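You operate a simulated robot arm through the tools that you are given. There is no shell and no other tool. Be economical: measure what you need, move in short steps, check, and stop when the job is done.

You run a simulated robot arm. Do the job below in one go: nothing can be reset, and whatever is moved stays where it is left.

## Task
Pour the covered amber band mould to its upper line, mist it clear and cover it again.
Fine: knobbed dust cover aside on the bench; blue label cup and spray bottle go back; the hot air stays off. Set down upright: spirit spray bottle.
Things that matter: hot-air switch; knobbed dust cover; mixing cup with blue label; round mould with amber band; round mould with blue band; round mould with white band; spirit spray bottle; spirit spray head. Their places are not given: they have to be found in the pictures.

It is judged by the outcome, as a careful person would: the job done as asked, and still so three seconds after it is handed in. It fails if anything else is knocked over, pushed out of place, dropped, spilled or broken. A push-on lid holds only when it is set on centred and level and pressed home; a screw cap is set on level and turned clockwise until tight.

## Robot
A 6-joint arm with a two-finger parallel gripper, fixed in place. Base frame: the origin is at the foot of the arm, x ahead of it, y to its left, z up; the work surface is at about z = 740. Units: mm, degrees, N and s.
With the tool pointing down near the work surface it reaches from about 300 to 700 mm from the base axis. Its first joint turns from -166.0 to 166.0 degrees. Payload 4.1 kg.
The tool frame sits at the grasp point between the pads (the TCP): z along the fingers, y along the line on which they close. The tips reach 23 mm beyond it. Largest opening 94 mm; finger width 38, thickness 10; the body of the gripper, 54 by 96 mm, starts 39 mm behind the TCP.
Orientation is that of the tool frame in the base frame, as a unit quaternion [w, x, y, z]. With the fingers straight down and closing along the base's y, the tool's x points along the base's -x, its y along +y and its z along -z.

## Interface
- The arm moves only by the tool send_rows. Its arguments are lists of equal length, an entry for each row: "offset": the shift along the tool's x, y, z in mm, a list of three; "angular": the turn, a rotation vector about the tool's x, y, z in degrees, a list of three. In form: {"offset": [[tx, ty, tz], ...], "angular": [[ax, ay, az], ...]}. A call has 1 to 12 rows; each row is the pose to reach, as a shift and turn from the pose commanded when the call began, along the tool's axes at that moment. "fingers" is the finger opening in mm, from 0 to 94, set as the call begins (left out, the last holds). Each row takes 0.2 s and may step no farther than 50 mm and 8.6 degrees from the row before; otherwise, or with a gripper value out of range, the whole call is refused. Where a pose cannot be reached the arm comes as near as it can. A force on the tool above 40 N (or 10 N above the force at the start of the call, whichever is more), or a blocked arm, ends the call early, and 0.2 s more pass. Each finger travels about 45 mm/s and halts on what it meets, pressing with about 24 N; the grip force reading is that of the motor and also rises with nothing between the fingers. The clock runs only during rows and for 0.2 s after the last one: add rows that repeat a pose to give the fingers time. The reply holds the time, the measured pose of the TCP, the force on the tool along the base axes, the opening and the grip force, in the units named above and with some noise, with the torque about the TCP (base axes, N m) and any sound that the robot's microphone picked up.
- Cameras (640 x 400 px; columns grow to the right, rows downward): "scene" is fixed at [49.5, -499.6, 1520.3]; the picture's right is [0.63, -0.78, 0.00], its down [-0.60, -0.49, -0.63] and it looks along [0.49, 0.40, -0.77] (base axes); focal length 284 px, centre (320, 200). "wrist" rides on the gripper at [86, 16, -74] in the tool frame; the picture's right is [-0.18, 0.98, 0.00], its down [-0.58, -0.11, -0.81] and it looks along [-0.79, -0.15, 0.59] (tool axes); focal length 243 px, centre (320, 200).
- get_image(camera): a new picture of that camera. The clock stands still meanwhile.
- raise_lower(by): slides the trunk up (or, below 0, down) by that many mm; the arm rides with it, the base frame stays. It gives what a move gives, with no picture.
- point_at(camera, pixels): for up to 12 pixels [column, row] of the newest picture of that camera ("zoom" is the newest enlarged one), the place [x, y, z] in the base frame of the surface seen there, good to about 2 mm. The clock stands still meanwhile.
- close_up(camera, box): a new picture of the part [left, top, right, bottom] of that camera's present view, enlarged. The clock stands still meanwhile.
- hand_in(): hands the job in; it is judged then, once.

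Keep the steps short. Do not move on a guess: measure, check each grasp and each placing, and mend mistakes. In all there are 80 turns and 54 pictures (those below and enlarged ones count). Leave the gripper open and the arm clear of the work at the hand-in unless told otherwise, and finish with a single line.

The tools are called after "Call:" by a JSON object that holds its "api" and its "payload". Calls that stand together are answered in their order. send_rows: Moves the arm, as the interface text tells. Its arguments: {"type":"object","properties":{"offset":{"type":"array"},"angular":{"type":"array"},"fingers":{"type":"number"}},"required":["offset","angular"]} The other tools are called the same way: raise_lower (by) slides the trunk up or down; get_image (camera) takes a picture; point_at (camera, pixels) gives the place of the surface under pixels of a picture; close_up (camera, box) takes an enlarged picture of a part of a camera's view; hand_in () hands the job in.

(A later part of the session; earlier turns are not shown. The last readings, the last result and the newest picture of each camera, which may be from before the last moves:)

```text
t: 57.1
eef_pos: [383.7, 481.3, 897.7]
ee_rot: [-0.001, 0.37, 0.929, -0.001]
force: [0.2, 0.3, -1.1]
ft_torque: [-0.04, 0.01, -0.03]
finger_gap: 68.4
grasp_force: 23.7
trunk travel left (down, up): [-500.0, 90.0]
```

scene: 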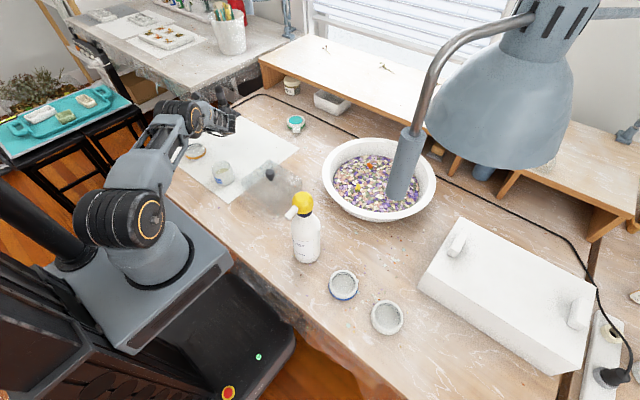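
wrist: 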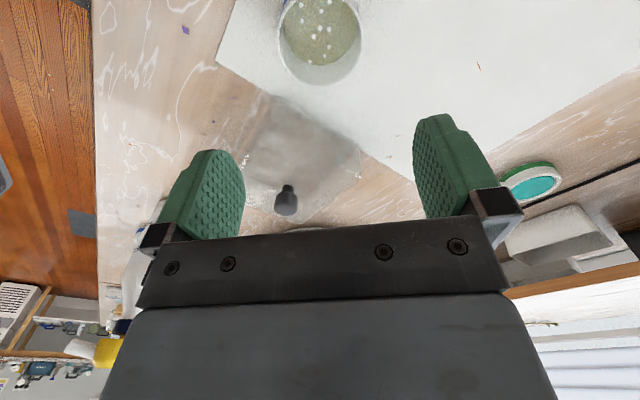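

It is positioned. I tilt to 40°, still short of pouring, while lowering, and look.

Call:
{"api": "send_rows", "payload": {"offset": [[0, 0, 20], [0, 0, 40], [0, 0, 60], [0, 0, 75], [0, 0, 84], [0, 0, 84]], "angular": [[0, 8, 0], [0, 16, 0], [0, 24, 0], [0, 32, 0], [0, 40, 0], [0, 40, 0]]}}

Call:
{"api": "close_up", "payload": {"camera": "scene", "box": [150, 100, 262, 190]}}

```text
t: 58.5
eef_pos: [386.0, 482.3, 813.8]
ee_rot: [-0.319, 0.347, 0.873, 0.127]
force: [-0.2, -0.6, -1.4]
ft_torque: [-0.02, -0.01, 0.03]
finger_gap: 68.6
grasp_force: 24.0
trunk travel left (down, up): [-500.0, 90.0]
```

```text
4.44 times, centred on (206, 145) of scene
```

zoom: 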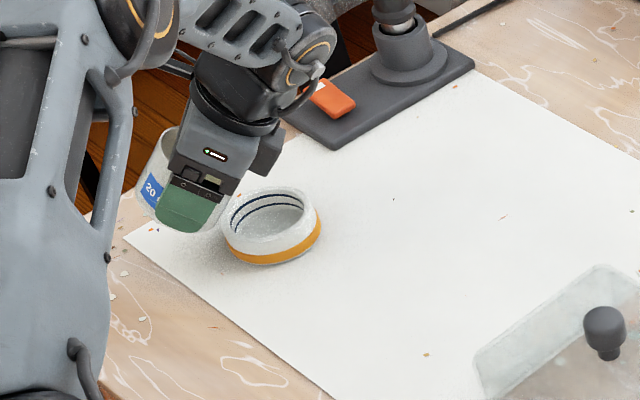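

The lip is above the mould's near part and nothing has poured. I tilt about the lip by 10° more and watch.

Call:
{"api": "send_rows", "payload": {"offset": [[2, 0, -3], [4, 0, -6.3], [4, 0, -6.3]], "angular": [[0, 5, 0], [0, 10, 0], [0, 10, 0]]}}

Call:
{"api": "close_up", "payload": {"camera": "scene", "box": [170, 110, 250, 170]}}

```text
t: 59.3
eef_pos: [385.2, 482.7, 824.0]
ee_rot: [-0.395, 0.334, 0.842, 0.155]
force: [0.4, 0.1, -1.0]
ft_torque: [-0.05, 0.01, 0.04]
finger_gap: 68.5
grasp_force: 24.1
trunk travel left (down, up): [-500.0, 90.0]
```

```text
6.67 times, centred on (210, 140) of scene
```

zoom: 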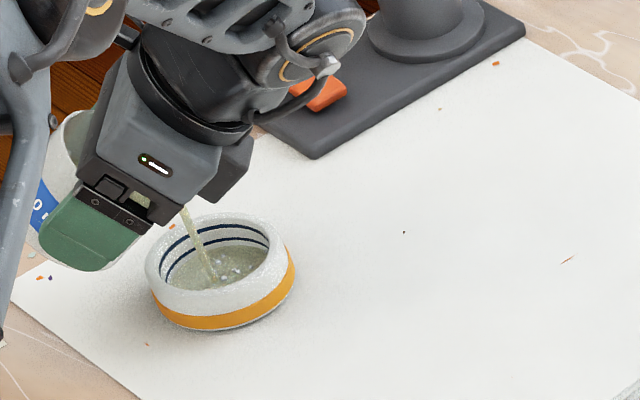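

It is pouring into the mould centre, with the level still below both lines. I hold for a moment and look again.

Call:
{"api": "send_rows", "payload": {"offset": [[0, 0, 0]], "angular": [[0, 0, 0]]}}

Call:
{"api": "close_up", "payload": {"camera": "scene", "box": [180, 130, 220, 165]}}

```text
t: 59.7
eef_pos: [385.6, 483.1, 823.4]
ee_rot: [-0.393, 0.336, 0.842, 0.157]
force: [0.6, 0.9, -1.8]
ft_torque: [-0.02, -0.03, 0.02]
finger_gap: 68.7
grasp_force: 24.2
trunk travel left (down, up): [-500.0, 90.0]
```

```text
11.43 times, centred on (200, 148) of scene
```

zoom: 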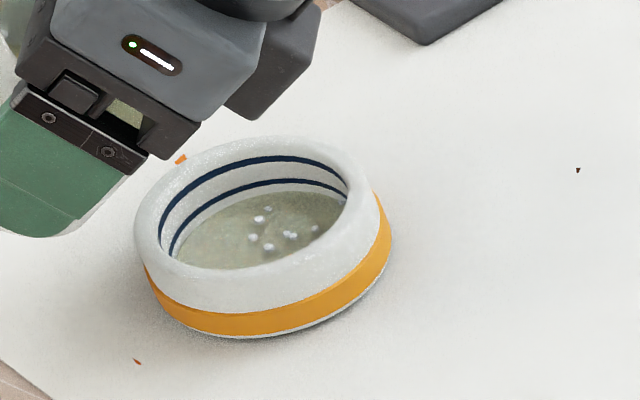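

The flow has stopped at this tilt, with the level just under the lower line. I measure the surface and line heights.

Call:
{"api": "point_at", "payload": {"camera": "zoom", "pixels": [[265, 156], [265, 184], [285, 220], [240, 240], [245, 160], [250, 186], [270, 142], [300, 205]]}}

Call:
{"api": "send_rows", "payload": {"offset": [[1.3, 0, -2], [2.4, 0, -3.7]], "angular": [[0, 3, 0], [0, 6, 0]]}}

Call:
{"api": "close_up", "payload": {"camera": "scene", "box": [180, 130, 220, 165]}}

```text
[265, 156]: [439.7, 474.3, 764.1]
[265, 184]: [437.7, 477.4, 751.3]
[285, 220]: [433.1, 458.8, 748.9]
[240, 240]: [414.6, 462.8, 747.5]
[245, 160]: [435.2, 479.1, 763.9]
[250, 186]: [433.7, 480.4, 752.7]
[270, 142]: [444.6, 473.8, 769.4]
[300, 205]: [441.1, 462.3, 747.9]
```

```text
t: 60.3
eef_pos: [387.6, 481.4, 827.5]
ee_rot: [-0.437, 0.327, 0.82, 0.173]
force: [0.1, 0.3, -0.4]
ft_torque: [-0.01, -0.01, -0.01]
finger_gap: 68.5
grasp_force: 24.0
trunk travel left (down, up): [-500.0, 90.0]
```

```text
11.43 times, centred on (200, 148) of scene
```

zoom: 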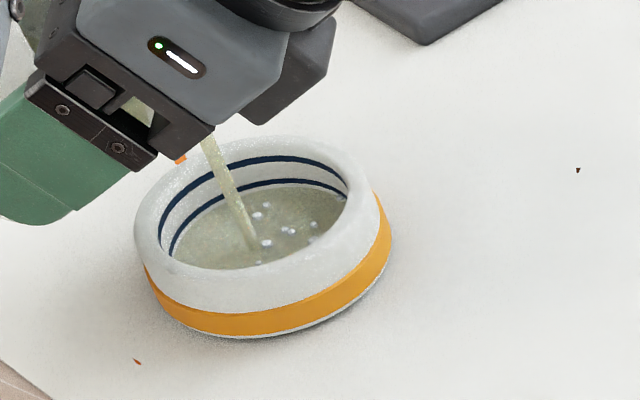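

The upper line is at z 764, the lower at about z 752, and the level was about z 748. It is flowing again, so I hold two rows.

Call:
{"api": "send_rows", "payload": {"offset": [[0, 0, 0], [0, 0, 0]], "angular": [[0, 0, 0], [0, 0, 0]]}}

Call:
{"api": "close_up", "payload": {"camera": "scene", "box": [180, 130, 220, 165]}}

Call:
{"api": "point_at", "payload": {"camera": "zoom", "pixels": [[285, 215], [300, 205], [220, 245], [310, 225]]}}

```text
t: 60.9
eef_pos: [386.4, 481.5, 827.6]
ee_rot: [-0.438, 0.325, 0.82, 0.173]
force: [-0.2, 0.1, -0.9]
ft_torque: [-0.02, -0.03, -0.02]
finger_gap: 68.5
grasp_force: 23.8
trunk travel left (down, up): [-500.0, 90.0]
```

```text
11.43 times, centred on (200, 148) of scene
```

zoom: 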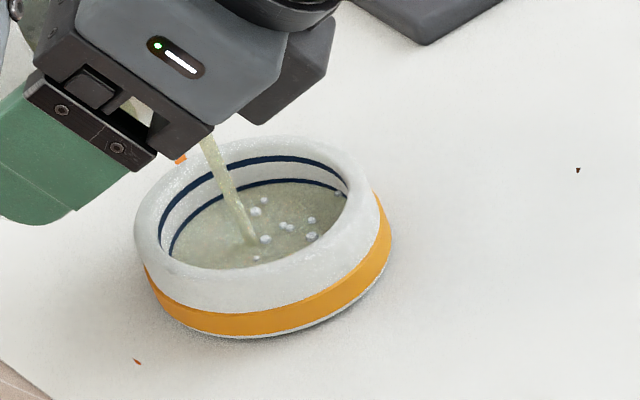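

```text
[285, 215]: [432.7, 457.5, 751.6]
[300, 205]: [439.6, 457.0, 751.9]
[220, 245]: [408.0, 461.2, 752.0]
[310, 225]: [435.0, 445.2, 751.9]
```

The level is at z 752, the lower line, and still rising. I hold for about 0.8 s more.

Call:
{"api": "send_rows", "payload": {"offset": [[0, 0, 0], [0, 0, 0], [0, 0, 0]], "angular": [[0, 0, 0], [0, 0, 0], [0, 0, 0]]}}

Call:
{"api": "close_up", "payload": {"camera": "scene", "box": [180, 130, 220, 165]}}

Call:
{"api": "point_at", "payload": {"camera": "zoom", "pixels": [[285, 215], [300, 205], [220, 245], [310, 225]]}}

```text
t: 61.7
eef_pos: [386.6, 481.7, 827.5]
ee_rot: [-0.438, 0.326, 0.82, 0.173]
force: [-0.5, 0.3, -1.0]
ft_torque: [-0.06, -0.03, -0.03]
finger_gap: 68.7
grasp_force: 23.7
trunk travel left (down, up): [-500.0, 90.0]
```

```text
11.43 times, centred on (200, 148) of scene
```

zoom: 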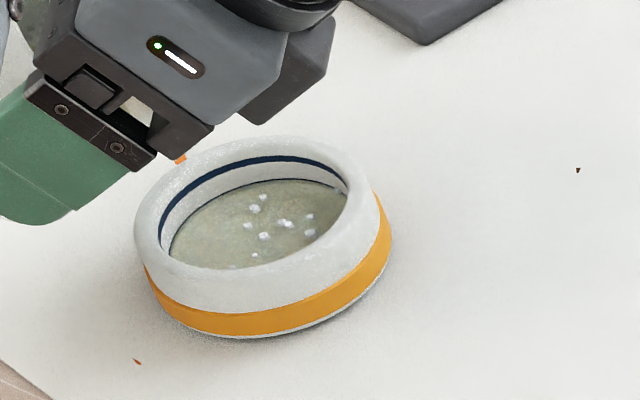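

```text
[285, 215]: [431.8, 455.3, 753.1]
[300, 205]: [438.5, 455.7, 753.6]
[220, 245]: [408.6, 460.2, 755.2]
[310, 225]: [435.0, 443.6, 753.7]
```

The flow stopped at z 754; the target is 764. I tilt 6° more and wait for it to settle.

Call:
{"api": "send_rows", "payload": {"offset": [[1.3, 0, -2], [2.5, 0, -3.7], [2.5, 0, -3.7], [2.5, 0, -3.7], [2.5, 0, -3.7], [2.5, 0, -3.7], [2.5, 0, -3.7], [2.5, 0, -3.7]], "angular": [[0, 3, 0], [0, 6, 0], [0, 6, 0], [0, 6, 0], [0, 6, 0], [0, 6, 0], [0, 6, 0], [0, 6, 0]]}}

Call:
{"api": "close_up", "payload": {"camera": "scene", "box": [180, 130, 220, 165]}}

Call:
{"api": "point_at", "payload": {"camera": "zoom", "pixels": [[285, 215], [300, 205], [220, 245], [310, 225], [280, 185], [240, 230]]}}

```text
t: 63.5
eef_pos: [387.8, 479.1, 830.5]
ee_rot: [-0.48, 0.317, 0.796, 0.19]
force: [0.1, -0.6, -0.8]
ft_torque: [0.0, -0.02, -0.01]
finger_gap: 68.5
grasp_force: 23.9
trunk travel left (down, up): [-500.0, 90.0]
```

```text
11.43 times, centred on (200, 148) of scene
```

zoom: 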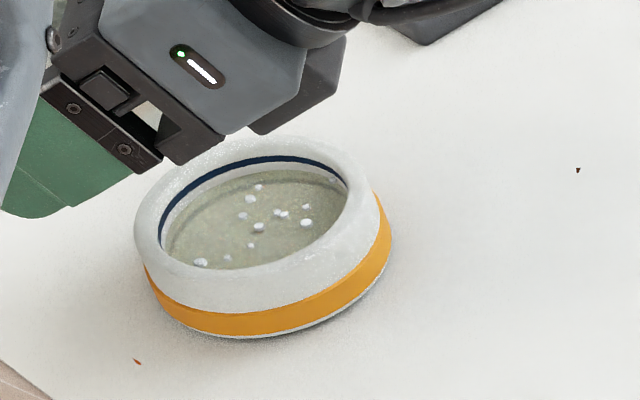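

```text
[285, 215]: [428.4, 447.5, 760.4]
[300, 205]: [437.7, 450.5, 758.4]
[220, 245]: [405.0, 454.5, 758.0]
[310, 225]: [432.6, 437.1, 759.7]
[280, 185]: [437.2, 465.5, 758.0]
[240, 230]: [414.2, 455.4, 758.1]
```

The level is now z 758.5, about 5 mm short. I tilt 3.5° more and wait.

Call:
{"api": "send_rows", "payload": {"offset": [[1.5, 0, -2.1], [1.5, 0, -2.1], [1.5, 0, -2.1], [1.5, 0, -2.1], [1.5, 0, -2.1], [1.5, 0, -2.1], [1.5, 0, -2.1]], "angular": [[0, 3.5, 0], [0, 3.5, 0], [0, 3.5, 0], [0, 3.5, 0], [0, 3.5, 0], [0, 3.5, 0], [0, 3.5, 0]]}}

Call:
{"api": "close_up", "payload": {"camera": "scene", "box": [180, 130, 220, 165]}}

Call:
{"api": "point_at", "payload": {"camera": "zoom", "pixels": [[285, 200], [300, 190], [220, 230], [310, 210], [250, 205], [240, 220], [262, 156], [262, 160]]}}

```text
t: 65.1
eef_pos: [388.2, 477.8, 833.4]
ee_rot: [-0.503, 0.312, 0.781, 0.2]
force: [0.1, 0.6, -1.4]
ft_torque: [-0.05, -0.03, 0.02]
finger_gap: 68.3
grasp_force: 24.1
trunk travel left (down, up): [-500.0, 90.0]
```

```text
11.43 times, centred on (200, 148) of scene
```

zoom: 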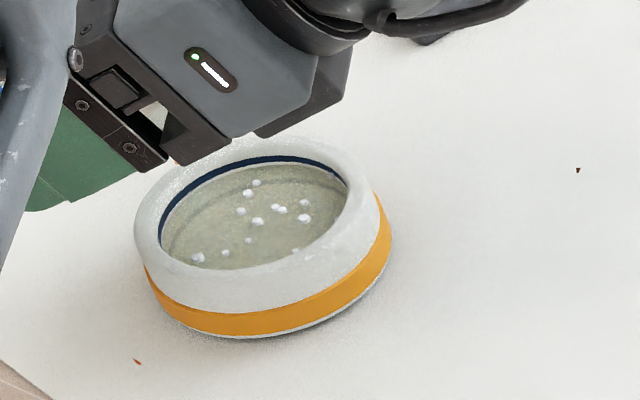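

```text
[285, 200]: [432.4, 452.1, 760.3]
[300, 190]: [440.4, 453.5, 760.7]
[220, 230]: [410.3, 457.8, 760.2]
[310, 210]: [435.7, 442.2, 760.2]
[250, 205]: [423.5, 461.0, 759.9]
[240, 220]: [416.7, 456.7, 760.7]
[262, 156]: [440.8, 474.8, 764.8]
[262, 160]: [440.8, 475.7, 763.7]
```

The level is z 760.4 against the line at about 763.8. I tilt 4° more.

Call:
{"api": "send_rows", "payload": {"offset": [[1.7, 0, -2.4], [1.7, 0, -2.4], [1.7, 0, -2.4], [1.7, 0, -2.4], [1.7, 0, -2.4], [1.7, 0, -2.4], [1.7, 0, -2.4]], "angular": [[0, 4, 0], [0, 4, 0], [0, 4, 0], [0, 4, 0], [0, 4, 0], [0, 4, 0], [0, 4, 0]]}}

Call:
{"api": "close_up", "payload": {"camera": "scene", "box": [180, 130, 220, 165]}}

Call:
{"api": "point_at", "payload": {"camera": "zoom", "pixels": [[285, 200], [300, 190], [220, 230], [310, 210], [250, 205], [240, 220], [270, 190], [230, 235], [265, 220], [295, 210]]}}

```text
t: 66.7
eef_pos: [389.7, 477.4, 834.8]
ee_rot: [-0.53, 0.304, 0.763, 0.21]
force: [-0.1, -0.6, -1.4]
ft_torque: [0.0, 0.0, -0.01]
finger_gap: 68.3
grasp_force: 23.9
trunk travel left (down, up): [-500.0, 90.0]
```

```text
11.43 times, centred on (200, 148) of scene
```

zoom: 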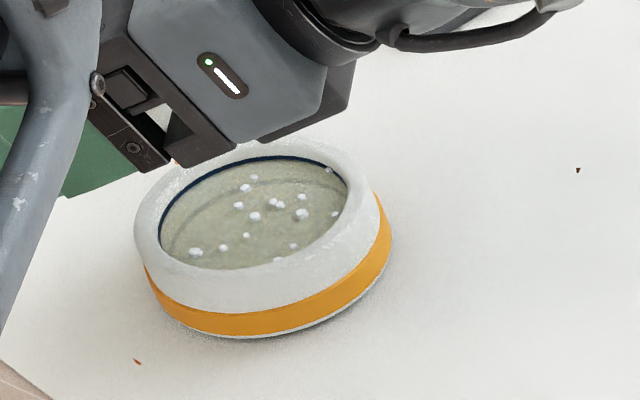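

```text
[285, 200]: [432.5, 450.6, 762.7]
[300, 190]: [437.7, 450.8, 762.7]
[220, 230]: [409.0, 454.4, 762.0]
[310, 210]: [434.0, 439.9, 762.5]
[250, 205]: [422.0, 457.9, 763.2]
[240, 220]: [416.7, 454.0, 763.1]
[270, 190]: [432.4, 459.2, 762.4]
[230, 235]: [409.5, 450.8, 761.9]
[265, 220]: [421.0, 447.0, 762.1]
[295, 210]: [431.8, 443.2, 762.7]
```

The level is z 762.6, inside the line's lower part; its centre is about 763.6. A last trim of 1.6°.

Call:
{"api": "send_rows", "payload": {"offset": [[0.7, 0, -1], [0.7, 0, -1], [0.7, 0, -1], [0.7, 0, -1], [0.7, 0, -1]], "angular": [[0, 1.6, 0], [0, 1.6, 0], [0, 1.6, 0], [0, 1.6, 0], [0, 1.6, 0]]}}

Call:
{"api": "close_up", "payload": {"camera": "scene", "box": [180, 130, 220, 165]}}

Call:
{"api": "point_at", "payload": {"camera": "zoom", "pixels": [[285, 200], [300, 190], [220, 230], [310, 210], [250, 205], [240, 220], [270, 190], [230, 235], [265, 220], [295, 210]]}}

```text
t: 67.9
eef_pos: [389.4, 476.9, 835.2]
ee_rot: [-0.541, 0.301, 0.755, 0.215]
force: [0.3, -0.2, -0.2]
ft_torque: [0.02, -0.01, 0.01]
finger_gap: 68.6
grasp_force: 24.0
trunk travel left (down, up): [-500.0, 90.0]
```

```text
11.43 times, centred on (200, 148) of scene
```

zoom: 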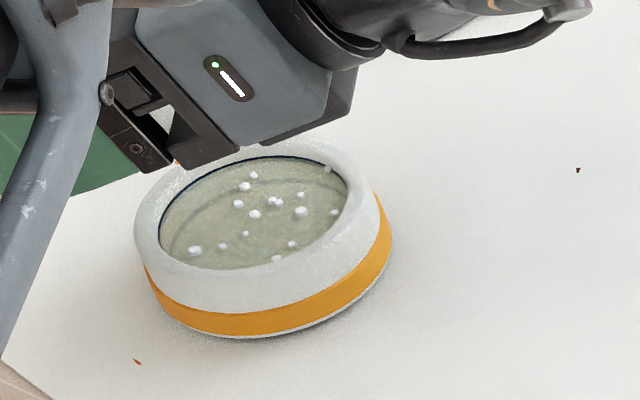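

```text
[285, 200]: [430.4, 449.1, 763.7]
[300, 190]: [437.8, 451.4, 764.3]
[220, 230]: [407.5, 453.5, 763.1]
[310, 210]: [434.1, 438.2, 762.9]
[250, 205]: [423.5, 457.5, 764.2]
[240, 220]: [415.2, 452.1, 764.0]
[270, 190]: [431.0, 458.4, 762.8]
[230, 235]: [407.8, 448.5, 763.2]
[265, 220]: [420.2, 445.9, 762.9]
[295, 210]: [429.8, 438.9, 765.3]
```

The level reads about z 763.7, on the upper line. I untilt about the lip while lifting.

Call:
{"api": "send_rows", "payload": {"offset": [[-4.2, 0, 4.7], [-4.4, 0, 7.2], [-0.3, 0, 7.2], [8.1, 0, 4.9], [16.1, 0, 1.5], [24, 0, -2.6], [31.9, 0, -7.8], [39.7, 0, -14], [51.7, 0, -19.4], [51.7, 0, -19.4]], "angular": [[0, -8.5, 0], [0, -17, 0], [0, -25.5, 0], [0, -34, 0], [0, -42.5, 0], [0, -51, 0], [0, -59.5, 0], [0, -68, 0], [0, -71.1, 0], [0, -71.1, 0]]}}

```text
t: 70.1
eef_pos: [392.0, 476.5, 890.1]
ee_rot: [0.0, 0.37, 0.929, -0.001]
force: [0.5, -0.3, 0.0]
ft_torque: [-0.03, -0.02, -0.01]
finger_gap: 68.4
grasp_force: 24.0
trunk travel left (down, up): [-500.0, 90.0]
```

The cup is upright again. I carry it back above its home spot.

Call:
{"api": "send_rows", "payload": {"offset": [[-24, -23, 0], [-53, -51, 0], [-82, -80, 0], [-111, -108, 0], [-140, -136, 0], [-160, -155, 0], [-168.9, -164, 0], [-168.9, -164, 30], [-168.9, -164, 65], [-168.9, -164, 95], [-168.9, -164, 107]], "angular": [[0, 0, 0], [0, 0, 0], [0, 0, 0], [0, 0, 0], [0, 0, 0], [0, 0, 0], [0, 0, 0], [0, 0, 0], [0, 0, 0], [0, 0, 0], [0, 0, 0]]}}

Call:
{"api": "send_rows", "payload": {"offset": [[0, 0, 2], [0, 0, 4], [0, 0, 5.5]], "angular": [[0, 0, 0], [0, 0, 0], [0, 0, 0]]}}

```text
t: 72.5
eef_pos: [401.9, 241.9, 783.6]
ee_rot: [0.0, 0.37, 0.929, -0.001]
force: [-0.6, 0.2, -1.6]
ft_torque: [-0.03, 0.02, 0.01]
finger_gap: 68.5
grasp_force: 24.0
trunk travel left (down, up): [-500.0, 90.0]
```

```text
t: 73.3
eef_pos: [400.9, 241.1, 777.7]
ee_rot: [-0.002, 0.37, 0.929, 0.0]
force: [-1.0, -0.3, 0.4]
ft_torque: [0.02, 0.0, 0.0]
finger_gap: 68.2
grasp_force: 23.7
trunk travel left (down, up): [-500.0, 90.0]
```

The cup is near its original height (777.5). I press slightly further to feel the bench.

Call:
{"api": "send_rows", "payload": {"offset": [[0, 0, 0.8], [0, 0, 1.5]], "angular": [[0, 0, 0], [0, 0, 0]]}}

```text
t: 73.9
eef_pos: [401.7, 242.9, 778.1]
ee_rot: [-0.001, 0.37, 0.929, 0.0]
force: [0.2, 0.7, 14.6]
ft_torque: [0.06, 0.03, -0.2]
finger_gap: 68.3
grasp_force: 24.2
trunk travel left (down, up): [-500.0, 90.0]
```

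Contact at 14.6 N confirms it is on the bench. I release and rise.

Call:
{"api": "send_rows", "payload": {"offset": [[0, 0, -1], [0, 0, -1], [0, 0, -1], [0, 0, -1], [0, 0, -25], [0, 0, -70], [0, 0, -115], [0, 0, -160], [0, 0, -205], [0, 0, -250]], "angular": [[0, 0, 0], [0, 0, 0], [0, 0, 0], [0, 0, 0], [0, 0, 0], [0, 0, 0], [0, 0, 0], [0, 0, 0], [0, 0, 0], [0, 0, 0]], "fingers": 94}}

Call:
{"api": "get_image", "payload": {"camera": "wrist"}}

```text
t: 76.1
eef_pos: [401.2, 241.4, 1025.2]
ee_rot: [-0.001, 0.37, 0.929, -0.001]
force: [0.2, -0.1, 0.6]
ft_torque: [-0.02, 0.02, -0.02]
finger_gap: 94.0
grasp_force: 0.0
trunk travel left (down, up): [-500.0, 90.0]
```

```text
13 pictures are left
```

wrist: 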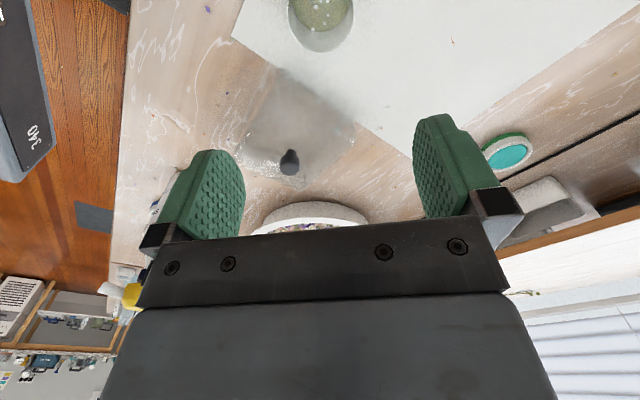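

The cup is back in place. Next the bottle: I fly high toward above its head at (352,-203) and turn the fingers to close along y, so the nozzle at -x stays free between them.

Call:
{"api": "send_rows", "payload": {"offset": [[0, 0, -45], [-26, -35, -80], [-53, -70, -100], [-80, -106, -105], [-107, -142, -105], [-134, -178, -105], [-161, -214, -105], [-188, -250, -105], [-215, -286, -105], [-242, -322, -105], [-269, -357, -105], [-269, -357, -105]], "angular": [[0, 0, 0], [0, 0, -4.8], [0, 0, -9.6], [0, 0, -14.4], [0, 0, -19.2], [0, 0, -24], [0, 0, -28.8], [0, 0, -33.6], [0, 0, -38.4], [0, 0, -43.3], [0, 0, -43.3], [0, 0, -43.3]]}}

Call:
{"api": "get_image", "payload": {"camera": "wrist"}}

```text
refused: row 2 steps farther than a row can; nothing moved
```

```text
12 pictures are left
```

wrist: 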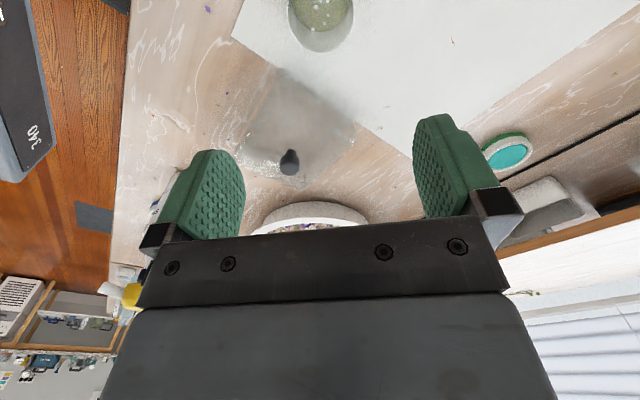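

The call was refused for a long step. I resend with shorter ones.

Call:
{"api": "send_rows", "payload": {"offset": [[-10, -13, -45], [-34, -45, -70], [-60, -80, -90], [-86, -114, -100], [-112, -148, -105], [-138, -183, -105], [-164, -218, -105], [-190, -252, -105], [-216, -287, -105], [-242, -322, -105], [-269, -357, -105], [-269, -357, -105]], "angular": [[0, 0, 0], [0, 0, -4.8], [0, 0, -9.6], [0, 0, -14.4], [0, 0, -19.2], [0, 0, -24], [0, 0, -28.8], [0, 0, -33.6], [0, 0, -38.4], [0, 0, -43.3], [0, 0, -43.3], [0, 0, -43.3]]}}

```text
t: 78.7
eef_pos: [353.3, -203.3, 1130.0]
ee_rot: [-0.001, 0.001, 1.0, -0.001]
force: [-0.2, 0.1, -0.3]
ft_torque: [-0.03, -0.02, 0.0]
finger_gap: 94.1
grasp_force: 0.0
trunk travel left (down, up): [-500.0, 90.0]
```

Call:
{"api": "get_image", "payload": {"camera": "wrist"}}

```text
11 pictures are left
```

wrist: 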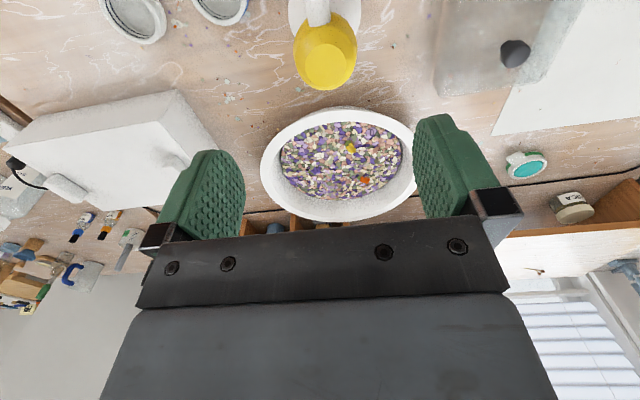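

The yellow head is at (325,60), its flat top around (327,65), with the nozzle toward the robot. I measure it.

Call:
{"api": "point_at", "payload": {"camera": "wrist", "pixels": [[327, 68], [304, 65], [348, 65], [327, 88], [325, 45], [320, 5], [317, 20], [294, 45], [356, 45], [310, 15], [328, 18], [350, 20]]}}

```text
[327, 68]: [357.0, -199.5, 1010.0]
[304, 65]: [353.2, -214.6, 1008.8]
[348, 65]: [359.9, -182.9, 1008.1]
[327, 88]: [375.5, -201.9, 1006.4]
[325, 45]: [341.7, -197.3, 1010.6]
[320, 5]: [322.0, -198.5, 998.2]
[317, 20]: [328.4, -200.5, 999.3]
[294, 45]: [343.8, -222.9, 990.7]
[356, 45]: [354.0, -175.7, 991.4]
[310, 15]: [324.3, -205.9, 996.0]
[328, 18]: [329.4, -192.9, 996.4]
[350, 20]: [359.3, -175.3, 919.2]
```

The head axis is about (354,-199.5), diameter about 48, top z 1010, and the nozzle is nearly horizontal. I descend astride the head to TCP z 984, where the palm stays 13 mm above the head.

Call:
{"api": "send_rows", "payload": {"offset": [[-0.7, 3.8, 40], [-0.7, 3.8, 80], [-0.7, 3.8, 115], [-0.7, 3.8, 135], [-0.7, 3.8, 146], [-0.7, 3.8, 146]], "angular": [[0, 0, 0], [0, 0, 0], [0, 0, 0], [0, 0, 0], [0, 0, 0], [0, 0, 0]], "fingers": 80}}

Call:
{"api": "close_up", "payload": {"camera": "scene", "box": [260, 160, 356, 270]}}

```text
t: 80.1
eef_pos: [354.9, -198.5, 987.3]
ee_rot: [-0.001, 0.001, 1.0, -0.001]
force: [-0.1, 0.1, 0.1]
ft_torque: [-0.02, 0.01, 0.0]
finger_gap: 80.1
grasp_force: 0.1
trunk travel left (down, up): [-500.0, 90.0]
```

```text
3.64 times, centred on (308, 215) of scene
```

zoom: 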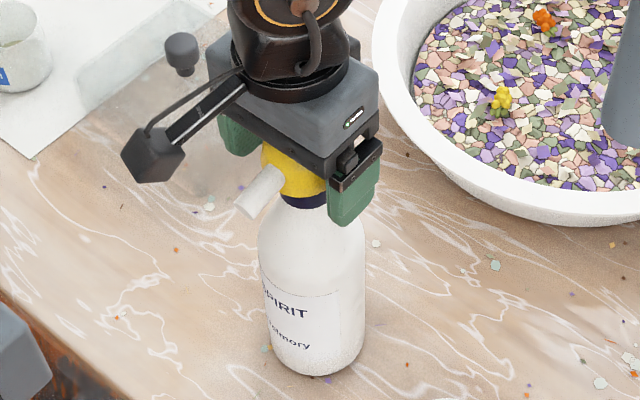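

The fingers sit either side of the head with the nozzle free. I close and listen.

Call:
{"api": "send_rows", "payload": {"offset": [[0, 0, 0], [0, 0, 0], [0, 0, 0], [0, 0, 0]], "angular": [[0, 0, 0], [0, 0, 0], [0, 0, 0], [0, 0, 0]], "fingers": 35}}

```text
t: 81.1
eef_pos: [354.2, -198.9, 988.3]
ee_rot: [0.0, 0.001, 1.0, 0.0]
force: [-0.6, -1.2, 0.4]
ft_torque: [-0.14, 0.04, -0.01]
finger_gap: 51.0
grasp_force: 23.8
trunk travel left (down, up): [-500.0, 90.0]
```

The head is held at 51.0 mm with no sound. I lift 20 mm, to see whether the bottle comes along.

Call:
{"api": "send_rows", "payload": {"offset": [[0, 0, -5], [0, 0, -12], [0, 0, -20], [0, 0, -20]], "angular": [[0, 0, 0], [0, 0, 0], [0, 0, 0], [0, 0, 0]]}}

Call:
{"api": "close_up", "payload": {"camera": "scene", "box": [260, 150, 356, 270]}}

```text
t: 82.1
eef_pos: [353.9, -198.3, 1007.2]
ee_rot: [-0.001, 0.0, 1.0, 0.0]
force: [0.0, -0.4, -2.5]
ft_torque: [0.02, 0.03, -0.01]
finger_gap: 50.7
grasp_force: 23.4
trunk travel left (down, up): [-500.0, 90.0]
```

```text
3.33 times, centred on (308, 210) of scene
```

zoom: 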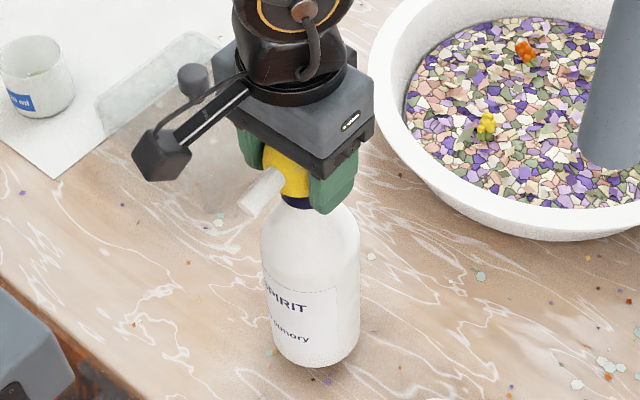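

The whole bottle is held by its head; its home is TCP (354.2,-198.9,988). I lift it high and carry it toward the right side of the mould, passing above the cover, and turn the nozzle toward the mould.

Call:
{"api": "send_rows", "payload": {"offset": [[0, 0, -35], [0, 0, -75], [0, 10, -110], [-10, 40, -125], [-22, 78, -125], [-34, 116, -125], [-46, 154, -125], [-58, 192, -125], [-70, 230, -125], [-82, 268, -125], [-94, 306, -125], [-104, 338, -125]], "angular": [[0, 0, 0], [0, 0, 0], [0, 0, 0], [0, 0, 0], [0, 0, 5], [0, 0, 10], [0, 0, 15], [0, 0, 20], [0, 0, 25], [0, 0, 30], [0, 0, 35], [0, 0, 43.3]]}}

```text
t: 84.7
eef_pos: [459.4, 139.3, 1132.0]
ee_rot: [-0.002, 0.37, 0.929, -0.001]
force: [-0.2, 0.4, -3.3]
ft_torque: [0.03, 0.0, -0.03]
finger_gap: 50.6
grasp_force: 24.3
trunk travel left (down, up): [-500.0, 90.0]
```

It is stable. I go on to (530,344) and then tilt the nozzle down 45° toward the mould while still high.

Call:
{"api": "send_rows", "payload": {"offset": [[16, 35, 0], [32, 70, 0], [48, 105, 0], [64, 140, 0], [80, 175, 0], [89.7, 197.3, 0], [89.7, 197.3, 0], [89.7, 197.3, 0], [89.7, 197.3, 0], [89.7, 197.3, 0], [89.7, 197.3, 0], [89.7, 197.3, 0]], "angular": [[0, 0, 0], [0, 0, 0], [0, 0, 0], [0, 0, 0], [0, 0, 0], [0, -7.5, 0], [0, -15, 0], [0, -22.5, 0], [0, -30, 0], [0, -37.5, 0], [0, -45, 0], [0, -45, 0]]}}

Call:
{"api": "get_image", "payload": {"camera": "scene"}}

```text
t: 87.3
eef_pos: [530.0, 343.9, 1130.0]
ee_rot: [0.355, 0.34, 0.859, -0.141]
force: [0.2, 0.2, -3.7]
ft_torque: [0.24, 0.25, 0.01]
finger_gap: 50.8
grasp_force: 24.1
trunk travel left (down, up): [-500.0, 90.0]
```

```text
8 pictures are left
```

scene: 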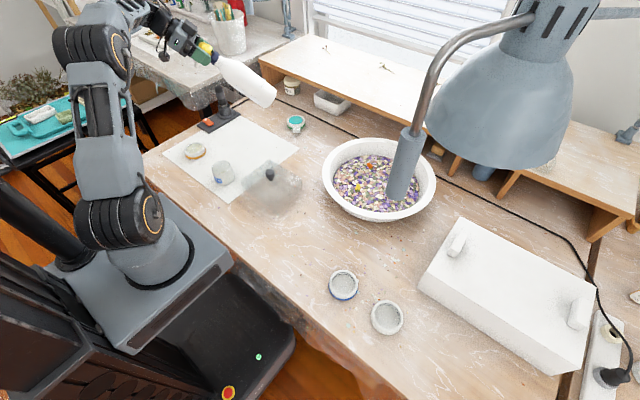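

The tilt works. Squeezing made no sound, so the head is probably a press-down pump. I untilt and lower the bottle upright near the sheet's right part at (577,300), nozzle facing the mould, to try a press.

Call:
{"api": "send_rows", "payload": {"offset": [[0, 0, 0], [0, 0, 0], [0, 0, 0], [0, 0, 0], [5, 0, 10], [12, 0, 30], [20, 0, 55], [28, 0, 82], [36, 0, 108], [42, 0, 125], [46, 0, 135], [46, 0, 135]], "angular": [[0, 8, 0], [0, 16, 0], [0, 24, 0], [0, 32, 0], [0, 40, 0], [0, 45, 0], [0, 45, 0], [0, 45, 0], [0, 45, 0], [0, 45, 0], [0, 45, 0], [0, 45, 0]]}}

Call:
{"api": "send_rows", "payload": {"offset": [[0, 0, 4], [0, 0, 8], [0, 0, 12], [0, 0, 15]], "angular": [[0, 0, 0], [0, 0, 0], [0, 0, 0], [0, 0, 0]]}}

```text
t: 89.9
eef_pos: [575.6, 300.2, 1000.9]
ee_rot: [-0.001, 0.37, 0.929, 0.0]
force: [0.8, 0.6, -2.5]
ft_torque: [-0.01, 0.02, -0.04]
finger_gap: 50.8
grasp_force: 24.4
trunk travel left (down, up): [-500.0, 90.0]
```

```text
t: 90.9
eef_pos: [575.8, 300.2, 987.8]
ee_rot: [-0.001, 0.369, 0.929, 0.0]
force: [-1.5, 0.9, 1.5]
ft_torque: [-0.02, 0.24, -0.03]
finger_gap: 50.5
grasp_force: 23.9
trunk travel left (down, up): [-500.0, 90.0]
```

It has just touched down (z 988). I press 5 mm further through the head and listen.

Call:
{"api": "send_rows", "payload": {"offset": [[0, 0, 2], [0, 0, 4], [0, 0, 6], [0, 0, 6]], "angular": [[0, 0, 0], [0, 0, 0], [0, 0, 0], [0, 0, 0]]}}

```text
t: 91.9
eef_pos: [573.7, 301.5, 981.7]
ee_rot: [-0.001, 0.37, 0.929, 0.001]
force: [2.7, 1.4, 8.8]
ft_torque: [-0.16, -0.67, 0.06]
finger_gap: 50.9
grasp_force: 23.9
trunk travel left (down, up): [-500.0, 90.0]
```

It gave 6 mm with only about 9 N, so the head travels like a spring pump. I press a bit further.

Call:
{"api": "send_rows", "payload": {"offset": [[0, 0, 2], [0, 0, 4], [0, 0, 4]], "angular": [[0, 0, 0], [0, 0, 0], [0, 0, 0]]}}

Call:
{"api": "close_up", "payload": {"camera": "scene", "box": [170, 90, 298, 190]}}

```text
t: 92.7
eef_pos: [572.5, 300.7, 979.1]
ee_rot: [0.001, 0.37, 0.929, 0.002]
force: [3.8, 3.3, 24.1]
ft_torque: [-0.15, 0.05, -0.04]
finger_gap: 50.4
grasp_force: 24.1
trunk travel left (down, up): [-500.0, 90.0]
```

```text
4.00 times, centred on (234, 140) of scene
```

zoom: 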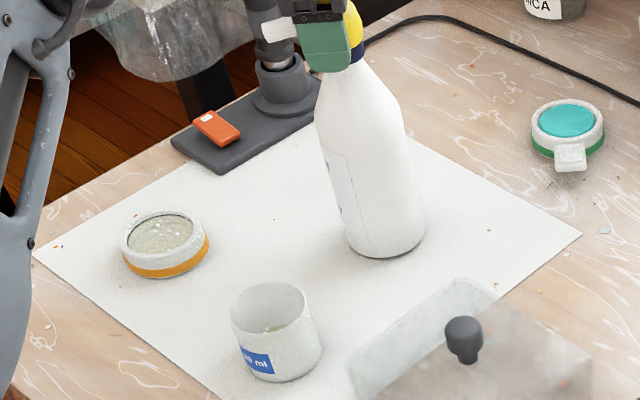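

Travel ended at about 9 mm with 24 N, no sound, and bubbles still seem to be there: a standing bottle shoots above the mould. I lift, tilt the nozzle down 33° toward the mould, and come low so the base edge can be pressed on the bench.

Call:
{"api": "send_rows", "payload": {"offset": [[0, 0.5, -12], [0, 1, -36], [-4, 1.7, -42], [-8, 1.7, -42], [-12, 1.7, -40], [-16, 1.7, -30], [-19, 1.7, -20], [-19, 1.7, -10], [-19, 1.7, -6]], "angular": [[0, 0, 0], [0, 0, 0], [0, -7, 0], [0, -14, 0], [0, -21, 0], [0, -28, 0], [0, -33, 0], [0, -33, 0], [0, -33, 0]]}}

Call:
{"api": "close_up", "payload": {"camera": "scene", "box": [170, 70, 298, 170]}}

```text
t: 94.7
eef_pos: [588.2, 288.0, 981.7]
ee_rot: [0.263, 0.355, 0.891, -0.106]
force: [0.6, 0.2, -3.8]
ft_torque: [0.2, 0.18, 0.02]
finger_gap: 50.9
grasp_force: 23.9
trunk travel left (down, up): [-500.0, 90.0]
```

```text
4.00 times, centred on (234, 120) of scene
```

zoom: 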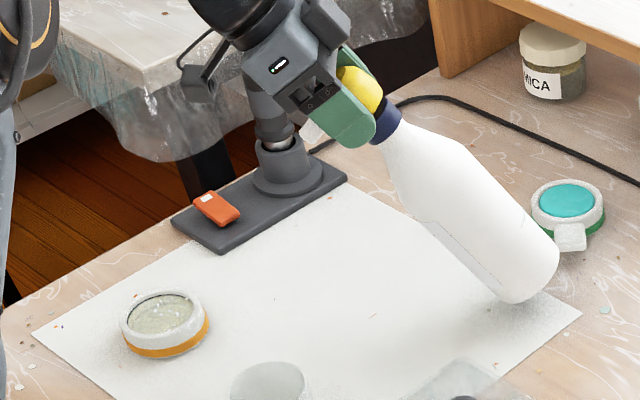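

The mould and nozzle are both visible. I measure nozzle tip and base, bottle neck and bottom, and the mould surface, to compute the aim.

Call:
{"api": "point_at", "payload": {"camera": "zoom", "pixels": [[305, 138], [316, 128], [380, 125], [440, 190], [520, 270], [515, 300], [165, 312], [555, 255], [362, 80], [545, 232]]}}

```text
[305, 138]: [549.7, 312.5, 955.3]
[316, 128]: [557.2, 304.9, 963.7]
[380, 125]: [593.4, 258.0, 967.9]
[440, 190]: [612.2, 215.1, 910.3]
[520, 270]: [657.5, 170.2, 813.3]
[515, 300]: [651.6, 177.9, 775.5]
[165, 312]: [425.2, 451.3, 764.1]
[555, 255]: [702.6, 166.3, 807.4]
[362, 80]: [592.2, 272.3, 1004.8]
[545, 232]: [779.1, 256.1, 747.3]
```

The nozzle dips about 40° and the mould lies 43–45° below it, so the aim is good. I lower vertically until the base edge touches.

Call:
{"api": "send_rows", "payload": {"offset": [[2.7, 0, 4.2], [5.4, 0, 8.4], [6.8, 0, 10.5]], "angular": [[0, 0, 0], [0, 0, 0], [0, 0, 0]]}}

```text
t: 95.5
eef_pos: [589.9, 287.1, 970.7]
ee_rot: [0.262, 0.354, 0.892, -0.105]
force: [-0.5, 0.1, -3.7]
ft_torque: [0.18, 0.19, 0.01]
finger_gap: 50.9
grasp_force: 23.6
trunk travel left (down, up): [-500.0, 90.0]
```

Still free (−3.7 N). I push along the bottle's axis in small steps.

Call:
{"api": "send_rows", "payload": {"offset": [[0, 0, 3], [0, 0, 6], [0, 0, 8], [0, 0, 10]], "angular": [[0, 0, 0], [0, 0, 0], [0, 0, 0], [0, 0, 0]]}}

```text
t: 96.5
eef_pos: [593.2, 285.0, 963.0]
ee_rot: [0.264, 0.354, 0.891, -0.104]
force: [-1.2, 1.6, 2.7]
ft_torque: [0.19, 0.09, 0.04]
finger_gap: 50.7
grasp_force: 23.8
trunk travel left (down, up): [-500.0, 90.0]
```

Now it is in contact (force rising from −3.7 to +2.7 N). I continue pressing along the axis.

Call:
{"api": "send_rows", "payload": {"offset": [[0, 0, 2], [0, 0, 4], [0, 0, 6], [0, 0, 8], [0, 0, 8]], "angular": [[0, 0, 0], [0, 0, 0], [0, 0, 0], [0, 0, 0], [0, 0, 0]]}}

Call:
{"api": "close_up", "payload": {"camera": "scene", "box": [170, 70, 298, 170]}}

```text
t: 97.7
eef_pos: [592.5, 283.5, 959.8]
ee_rot: [0.265, 0.355, 0.891, -0.104]
force: [-9.7, 8.3, 26.0]
ft_torque: [-0.13, 0.16, -0.09]
finger_gap: 50.8
grasp_force: 23.8
trunk travel left (down, up): [-500.0, 90.0]
```

```text
4.00 times, centred on (234, 120) of scene
```

zoom: 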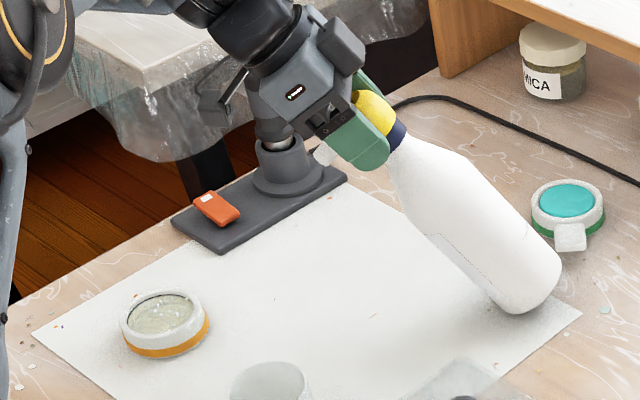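

The head is now fully pressed (the gap at the collar closed), aimed within a few degrees. One stroke seems not to have cleared the bubbles. I give two more strokes here, then look closely.

Call:
{"api": "send_rows", "payload": {"offset": [[0, 0, -6], [0, 0, -12], [0, 0, -12], [0, 0, -6], [0, 0, 0], [0, 0, 0], [0, 0, -6], [0, 0, -12], [0, 0, -12], [0, 0, -6], [0, 0, 0], [0, 0, 0]], "angular": [[0, 0, 0], [0, 0, 0], [0, 0, 0], [0, 0, 0], [0, 0, 0], [0, 0, 0], [0, 0, 0], [0, 0, 0], [0, 0, 0], [0, 0, 0], [0, 0, 0], [0, 0, 0]]}}

Call:
{"api": "close_up", "payload": {"camera": "scene", "box": [174, 84, 258, 168]}}

```text
t: 100.3
eef_pos: [594.3, 282.9, 960.3]
ee_rot: [0.265, 0.353, 0.891, -0.104]
force: [-6.4, 5.7, 17.6]
ft_torque: [-0.11, -0.3, 0.04]
finger_gap: 50.8
grasp_force: 24.3
trunk travel left (down, up): [-500.0, 90.0]
```

```text
4.76 times, centred on (216, 126) of scene
```

zoom: 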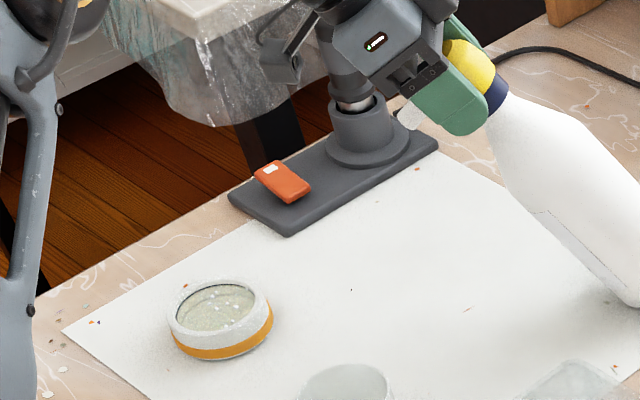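

The bubbles remain, and the distance of about 256 mm is probably too long. I move in and tilt to 45°, so the nozzle comes to about 175 mm from the resin, still aimed at its centre.

Call:
{"api": "send_rows", "payload": {"offset": [[-8.2, 0, -12.6], [-16.3, 0, -25.2], [0.5, 0, -36], [21.4, 0, -49.7], [42.4, 0, -63.3], [60, 0, -74.8], [70.9, 0, -58], [80.7, 0, -42.9], [80.7, 0, -42.9]], "angular": [[0, 0, 0], [0, 0, 0], [0, 0, 0], [0, -4, 0], [0, -8, 0], [0, -12, 0], [0, -12, 0], [0, -12, 0], [0, -12, 0]]}}

```text
t: 102.3
eef_pos: [530.7, 344.3, 947.8]
ee_rot: [0.355, 0.342, 0.859, -0.141]
force: [0.7, -0.5, -3.7]
ft_torque: [0.24, 0.24, 0.0]
finger_gap: 50.4
grasp_force: 24.1
trunk travel left (down, up): [-500.0, 90.0]
```

Now I press along the bottle's axis again from here, in small steps.

Call:
{"api": "send_rows", "payload": {"offset": [[0, 0, 5], [0, 0, 10], [0, 0, 14], [0, 0, 17], [0, 0, 20], [0, 0, 23], [0, 0, 23]], "angular": [[0, 0, 0], [0, 0, 0], [0, 0, 0], [0, 0, 0], [0, 0, 0], [0, 0, 0], [0, 0, 0]]}}

```text
t: 103.9
eef_pos: [539.2, 333.8, 936.5]
ee_rot: [0.357, 0.341, 0.859, -0.139]
force: [-13.7, 11.7, 20.3]
ft_torque: [0.16, 0.5, -0.18]
finger_gap: 50.8
grasp_force: 24.4
trunk travel left (down, up): [-500.0, 90.0]
```

The axial force is about 29 N, so the head is fully pressed without slipping. I check the bubbles closely.

Call:
{"api": "close_up", "payload": {"camera": "scene", "box": [174, 94, 258, 168]}}

```text
5.41 times, centred on (216, 131) of scene
```

zoom: 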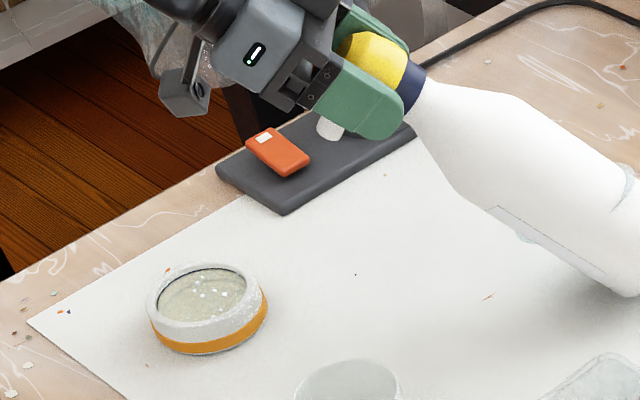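

The bubbles are still there. I measure the nozzle's line again from this picture to check the real aim.

Call:
{"api": "point_at", "payload": {"camera": "zoom", "pixels": [[322, 133], [330, 138], [336, 122], [328, 120], [340, 130], [205, 290], [370, 50], [400, 60], [415, 85]]}}

```text
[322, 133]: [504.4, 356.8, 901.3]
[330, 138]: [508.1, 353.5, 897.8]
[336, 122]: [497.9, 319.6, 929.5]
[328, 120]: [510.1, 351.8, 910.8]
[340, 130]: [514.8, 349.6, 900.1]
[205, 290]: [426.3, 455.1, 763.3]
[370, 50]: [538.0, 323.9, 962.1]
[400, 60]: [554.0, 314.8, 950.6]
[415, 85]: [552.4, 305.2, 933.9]
```

The aim is right (46° needed, about 45–53° given), so distance or number of strokes must be what is missing. I give three full strokes here with holds and listen.

Call:
{"api": "send_rows", "payload": {"offset": [[0, 0, -7], [0, 0, -14], [0, 0, -7], [0, 0, 0], [0, 0, 0], [0, 0, -7], [0, 0, -14], [0, 0, -7], [0, 0, 0], [0, 0, 0], [0, 0, 0], [0, 0, 0]], "angular": [[0, 0, 0], [0, 0, 0], [0, 0, 0], [0, 0, 0], [0, 0, 0], [0, 0, 0], [0, 0, 0], [0, 0, 0], [0, 0, 0], [0, 0, 0], [0, 0, 0], [0, 0, 0]]}}

```text
t: 106.5
eef_pos: [539.5, 333.9, 934.7]
ee_rot: [0.356, 0.341, 0.858, -0.14]
force: [-13.3, 11.8, 20.4]
ft_torque: [0.22, 0.56, -0.17]
finger_gap: 50.9
grasp_force: 23.8
trunk travel left (down, up): [-500.0, 90.0]
```

No sound yet. I go closer: tilt 55°, nozzle about 110 mm from the resin, and press there twice.

Call:
{"api": "send_rows", "payload": {"offset": [[-14.1, 0, -14.1], [-7.1, 0, -35.4], [10.6, 0, -53], [36, 0, -64.3], [53.7, 0, -46.7], [58.7, 0, -41.7], [57.3, 0, -33.8], [55.9, 0, -25.9], [54.9, 0, -20], [54.2, 0, -16.1], [54.2, 0, -16.1], [54.2, 0, -16.1]], "angular": [[0, 0, 0], [0, 0, 0], [0, -5, 0], [0, -10, 0], [0, -10, 0], [0, -10, 0], [0, -10, 0], [0, -10, 0], [0, -10, 0], [0, -10, 0], [0, -10, 0], [0, -10, 0]]}}

```text
t: 109.1
eef_pos: [503.1, 368.5, 907.7]
ee_rot: [0.43, 0.328, 0.824, -0.169]
force: [-12.8, 15.1, 20.3]
ft_torque: [-0.01, -0.66, 0.44]
finger_gap: 50.8
grasp_force: 23.5
trunk travel left (down, up): [-500.0, 90.0]
```

The head is pressed home at close range (axial about 30 N). I do one more stroke with a long hold here, then take a close picture of the resin.

Call:
{"api": "send_rows", "payload": {"offset": [[0, 0, -7], [0, 0, -14], [0, 0, -14], [0, 0, -7], [0, 0, 0], [0, 0, 0], [0, 0, 0], [0, 0, 0], [0, 0, 0], [0, 0, 0], [0, 0, 0], [0, 0, 0]], "angular": [[0, 0, 0], [0, 0, 0], [0, 0, 0], [0, 0, 0], [0, 0, 0], [0, 0, 0], [0, 0, 0], [0, 0, 0], [0, 0, 0], [0, 0, 0], [0, 0, 0], [0, 0, 0]]}}

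Call:
{"api": "close_up", "payload": {"camera": "scene", "box": [176, 110, 240, 166]}}

```text
t: 111.7
eef_pos: [504.0, 369.1, 905.3]
ee_rot: [0.429, 0.327, 0.825, -0.17]
force: [-7.4, 9.9, 13.0]
ft_torque: [-0.06, -0.77, 0.53]
finger_gap: 50.8
grasp_force: 24.4
trunk travel left (down, up): [-500.0, 90.0]
```

```text
7.14 times, centred on (208, 138) of scene
```

zoom: 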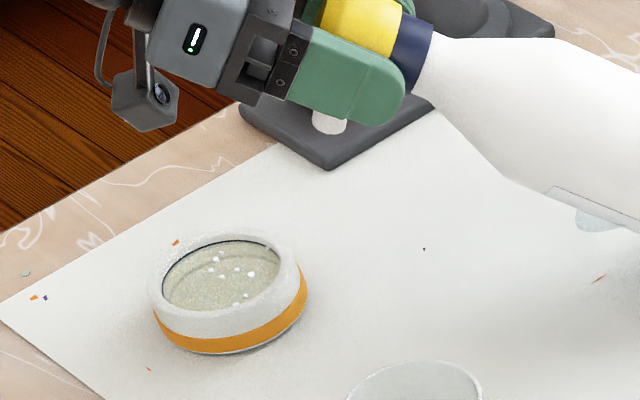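

The bubbles persist even at 110 mm with tilted strokes. I now try the other plausible way. I stand the bottle upright near the mould (axis 150 mm away, nozzle facing it) and give full strokes through the head. Then I release it, press its top with closed fingers, and look.

Call:
{"api": "send_rows", "payload": {"offset": [[-25.7, 0, -7], [-51.3, 0, -14], [-76.9, 0, -20.9], [-102.6, 0, -27.9], [-102.6, 0, -27.9], [-102.6, 0, -27.9], [-102.6, 0, -27.9], [-102.6, 0, -27.9], [-102.6, 0, -27.9], [-102.6, 0, -27.9]], "angular": [[0, 0, 0], [0, 5, 0], [0, 12, 0], [0, 20, 0], [0, 28, 0], [0, 36, 0], [0, 44, 0], [0, 52, 0], [0, 55, 0], [0, 55, 0]]}}

Call:
{"api": "send_rows", "payload": {"offset": [[0, 0, 8], [0, 0, 14], [0, 0, 20], [0, 0, 24], [0, 0, 27], [0, 0, 27], [0, 0, 27], [0, 0, 18], [0, 0, 14], [0, 0, 20], [0, 0, 27], [0, 0, 27]], "angular": [[0, 0, 0], [0, 0, 0], [0, 0, 0], [0, 0, 0], [0, 0, 0], [0, 0, 0], [0, 0, 0], [0, 0, 0], [0, 0, 0], [0, 0, 0], [0, 0, 0], [0, 0, 0]]}}

Call:
{"api": "send_rows", "payload": {"offset": [[0, 0, -5], [0, 0, -10], [0, 0, -10]], "angular": [[0, 0, 0], [0, 0, 0], [0, 0, 0]]}}

Call:
{"api": "send_rows", "payload": {"offset": [[0, 0, 0], [0, 0, 0], [0, 0, 0], [0, 0, 0], [0, 0, -20], [0, 0, -45], [0, 0, -62], [0, 0, -62]], "angular": [[0, 0, 0], [0, 0, 0], [0, 0, 0], [0, 0, 0], [0, 0, 0], [0, 0, 0], [0, 0, 0], [0, 0, 0]], "fingers": 85}}

Call:
{"api": "send_rows", "payload": {"offset": [[0, 0, 0], [0, 0, 0], [0, 0, 0], [0, 0, 0], [0, 0, 0], [0, 0, 0]], "angular": [[0, 0, 0], [0, 0, 0], [0, 0, 0], [0, 0, 0], [0, 0, 0], [0, 0, 0]], "fingers": 0}}

Call:
{"api": "send_rows", "payload": {"offset": [[0, 0, 8], [0, 0, 14], [0, 0, 18], [0, 0, 21], [0, 0, 24], [0, 0, 26], [0, 0, 26], [0, 0, 16], [0, 0, 12], [0, 0, 20], [0, 0, 26], [0, 0, 26]], "angular": [[0, 0, 0], [0, 0, 0], [0, 0, 0], [0, 0, 0], [0, 0, 0], [0, 0, 0], [0, 0, 0], [0, 0, 0], [0, 0, 0], [0, 0, 0], [0, 0, 0], [0, 0, 0]]}}

Call:
{"api": "close_up", "payload": {"camera": "scene", "box": [176, 80, 272, 166]}}

```text
t: 113.9
eef_pos: [531.7, 344.7, 1003.8]
ee_rot: [-0.001, 0.37, 0.929, 0.0]
force: [-0.1, -1.0, -3.1]
ft_torque: [0.0, 0.02, 0.01]
finger_gap: 50.7
grasp_force: 23.6
trunk travel left (down, up): [-500.0, 90.0]
```

```text
t: 116.5
eef_pos: [530.3, 342.2, 981.0]
ee_rot: [0.0, 0.369, 0.929, 0.001]
force: [-3.3, -1.4, 15.3]
ft_torque: [-0.77, 0.1, -0.15]
finger_gap: 50.8
grasp_force: 23.9
trunk travel left (down, up): [-500.0, 90.0]
```

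```text
t: 117.3
eef_pos: [531.3, 344.0, 988.2]
ee_rot: [-0.002, 0.371, 0.929, -0.001]
force: [-1.1, -1.3, 1.2]
ft_torque: [-0.39, 0.03, -0.07]
finger_gap: 50.4
grasp_force: 23.5
trunk travel left (down, up): [-500.0, 90.0]
```

```text
t: 119.1
eef_pos: [532.5, 343.2, 1048.2]
ee_rot: [-0.002, 0.37, 0.929, 0.0]
force: [0.0, 0.5, 0.9]
ft_torque: [-0.04, 0.03, 0.0]
finger_gap: 85.2
grasp_force: 0.1
trunk travel left (down, up): [-500.0, 90.0]
```

```text
t: 120.5
eef_pos: [531.7, 341.8, 1048.2]
ee_rot: [-0.001, 0.37, 0.929, -0.001]
force: [0.9, -0.1, -0.3]
ft_torque: [-0.01, -0.03, 0.01]
finger_gap: 0.1
grasp_force: 24.4
trunk travel left (down, up): [-500.0, 90.0]
```

```text
t: 123.1
eef_pos: [531.9, 341.5, 1026.9]
ee_rot: [0.001, 0.37, 0.929, 0.002]
force: [-0.8, -2.8, 19.8]
ft_torque: [-0.18, -0.11, -0.03]
finger_gap: 0.1
grasp_force: 24.0
trunk travel left (down, up): [-500.0, 90.0]
```

```text
4.65 times, centred on (224, 123) of scene
5 turns are left
```

zoom: 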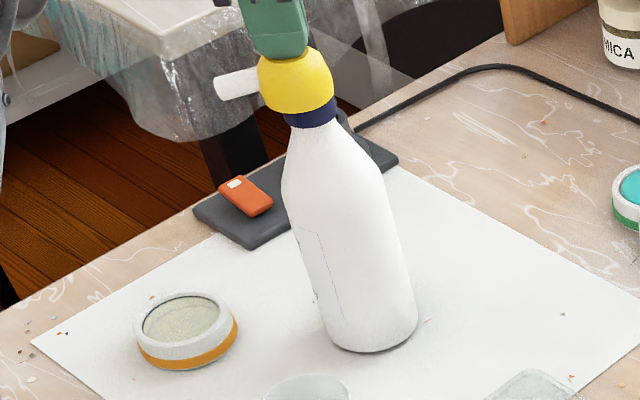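

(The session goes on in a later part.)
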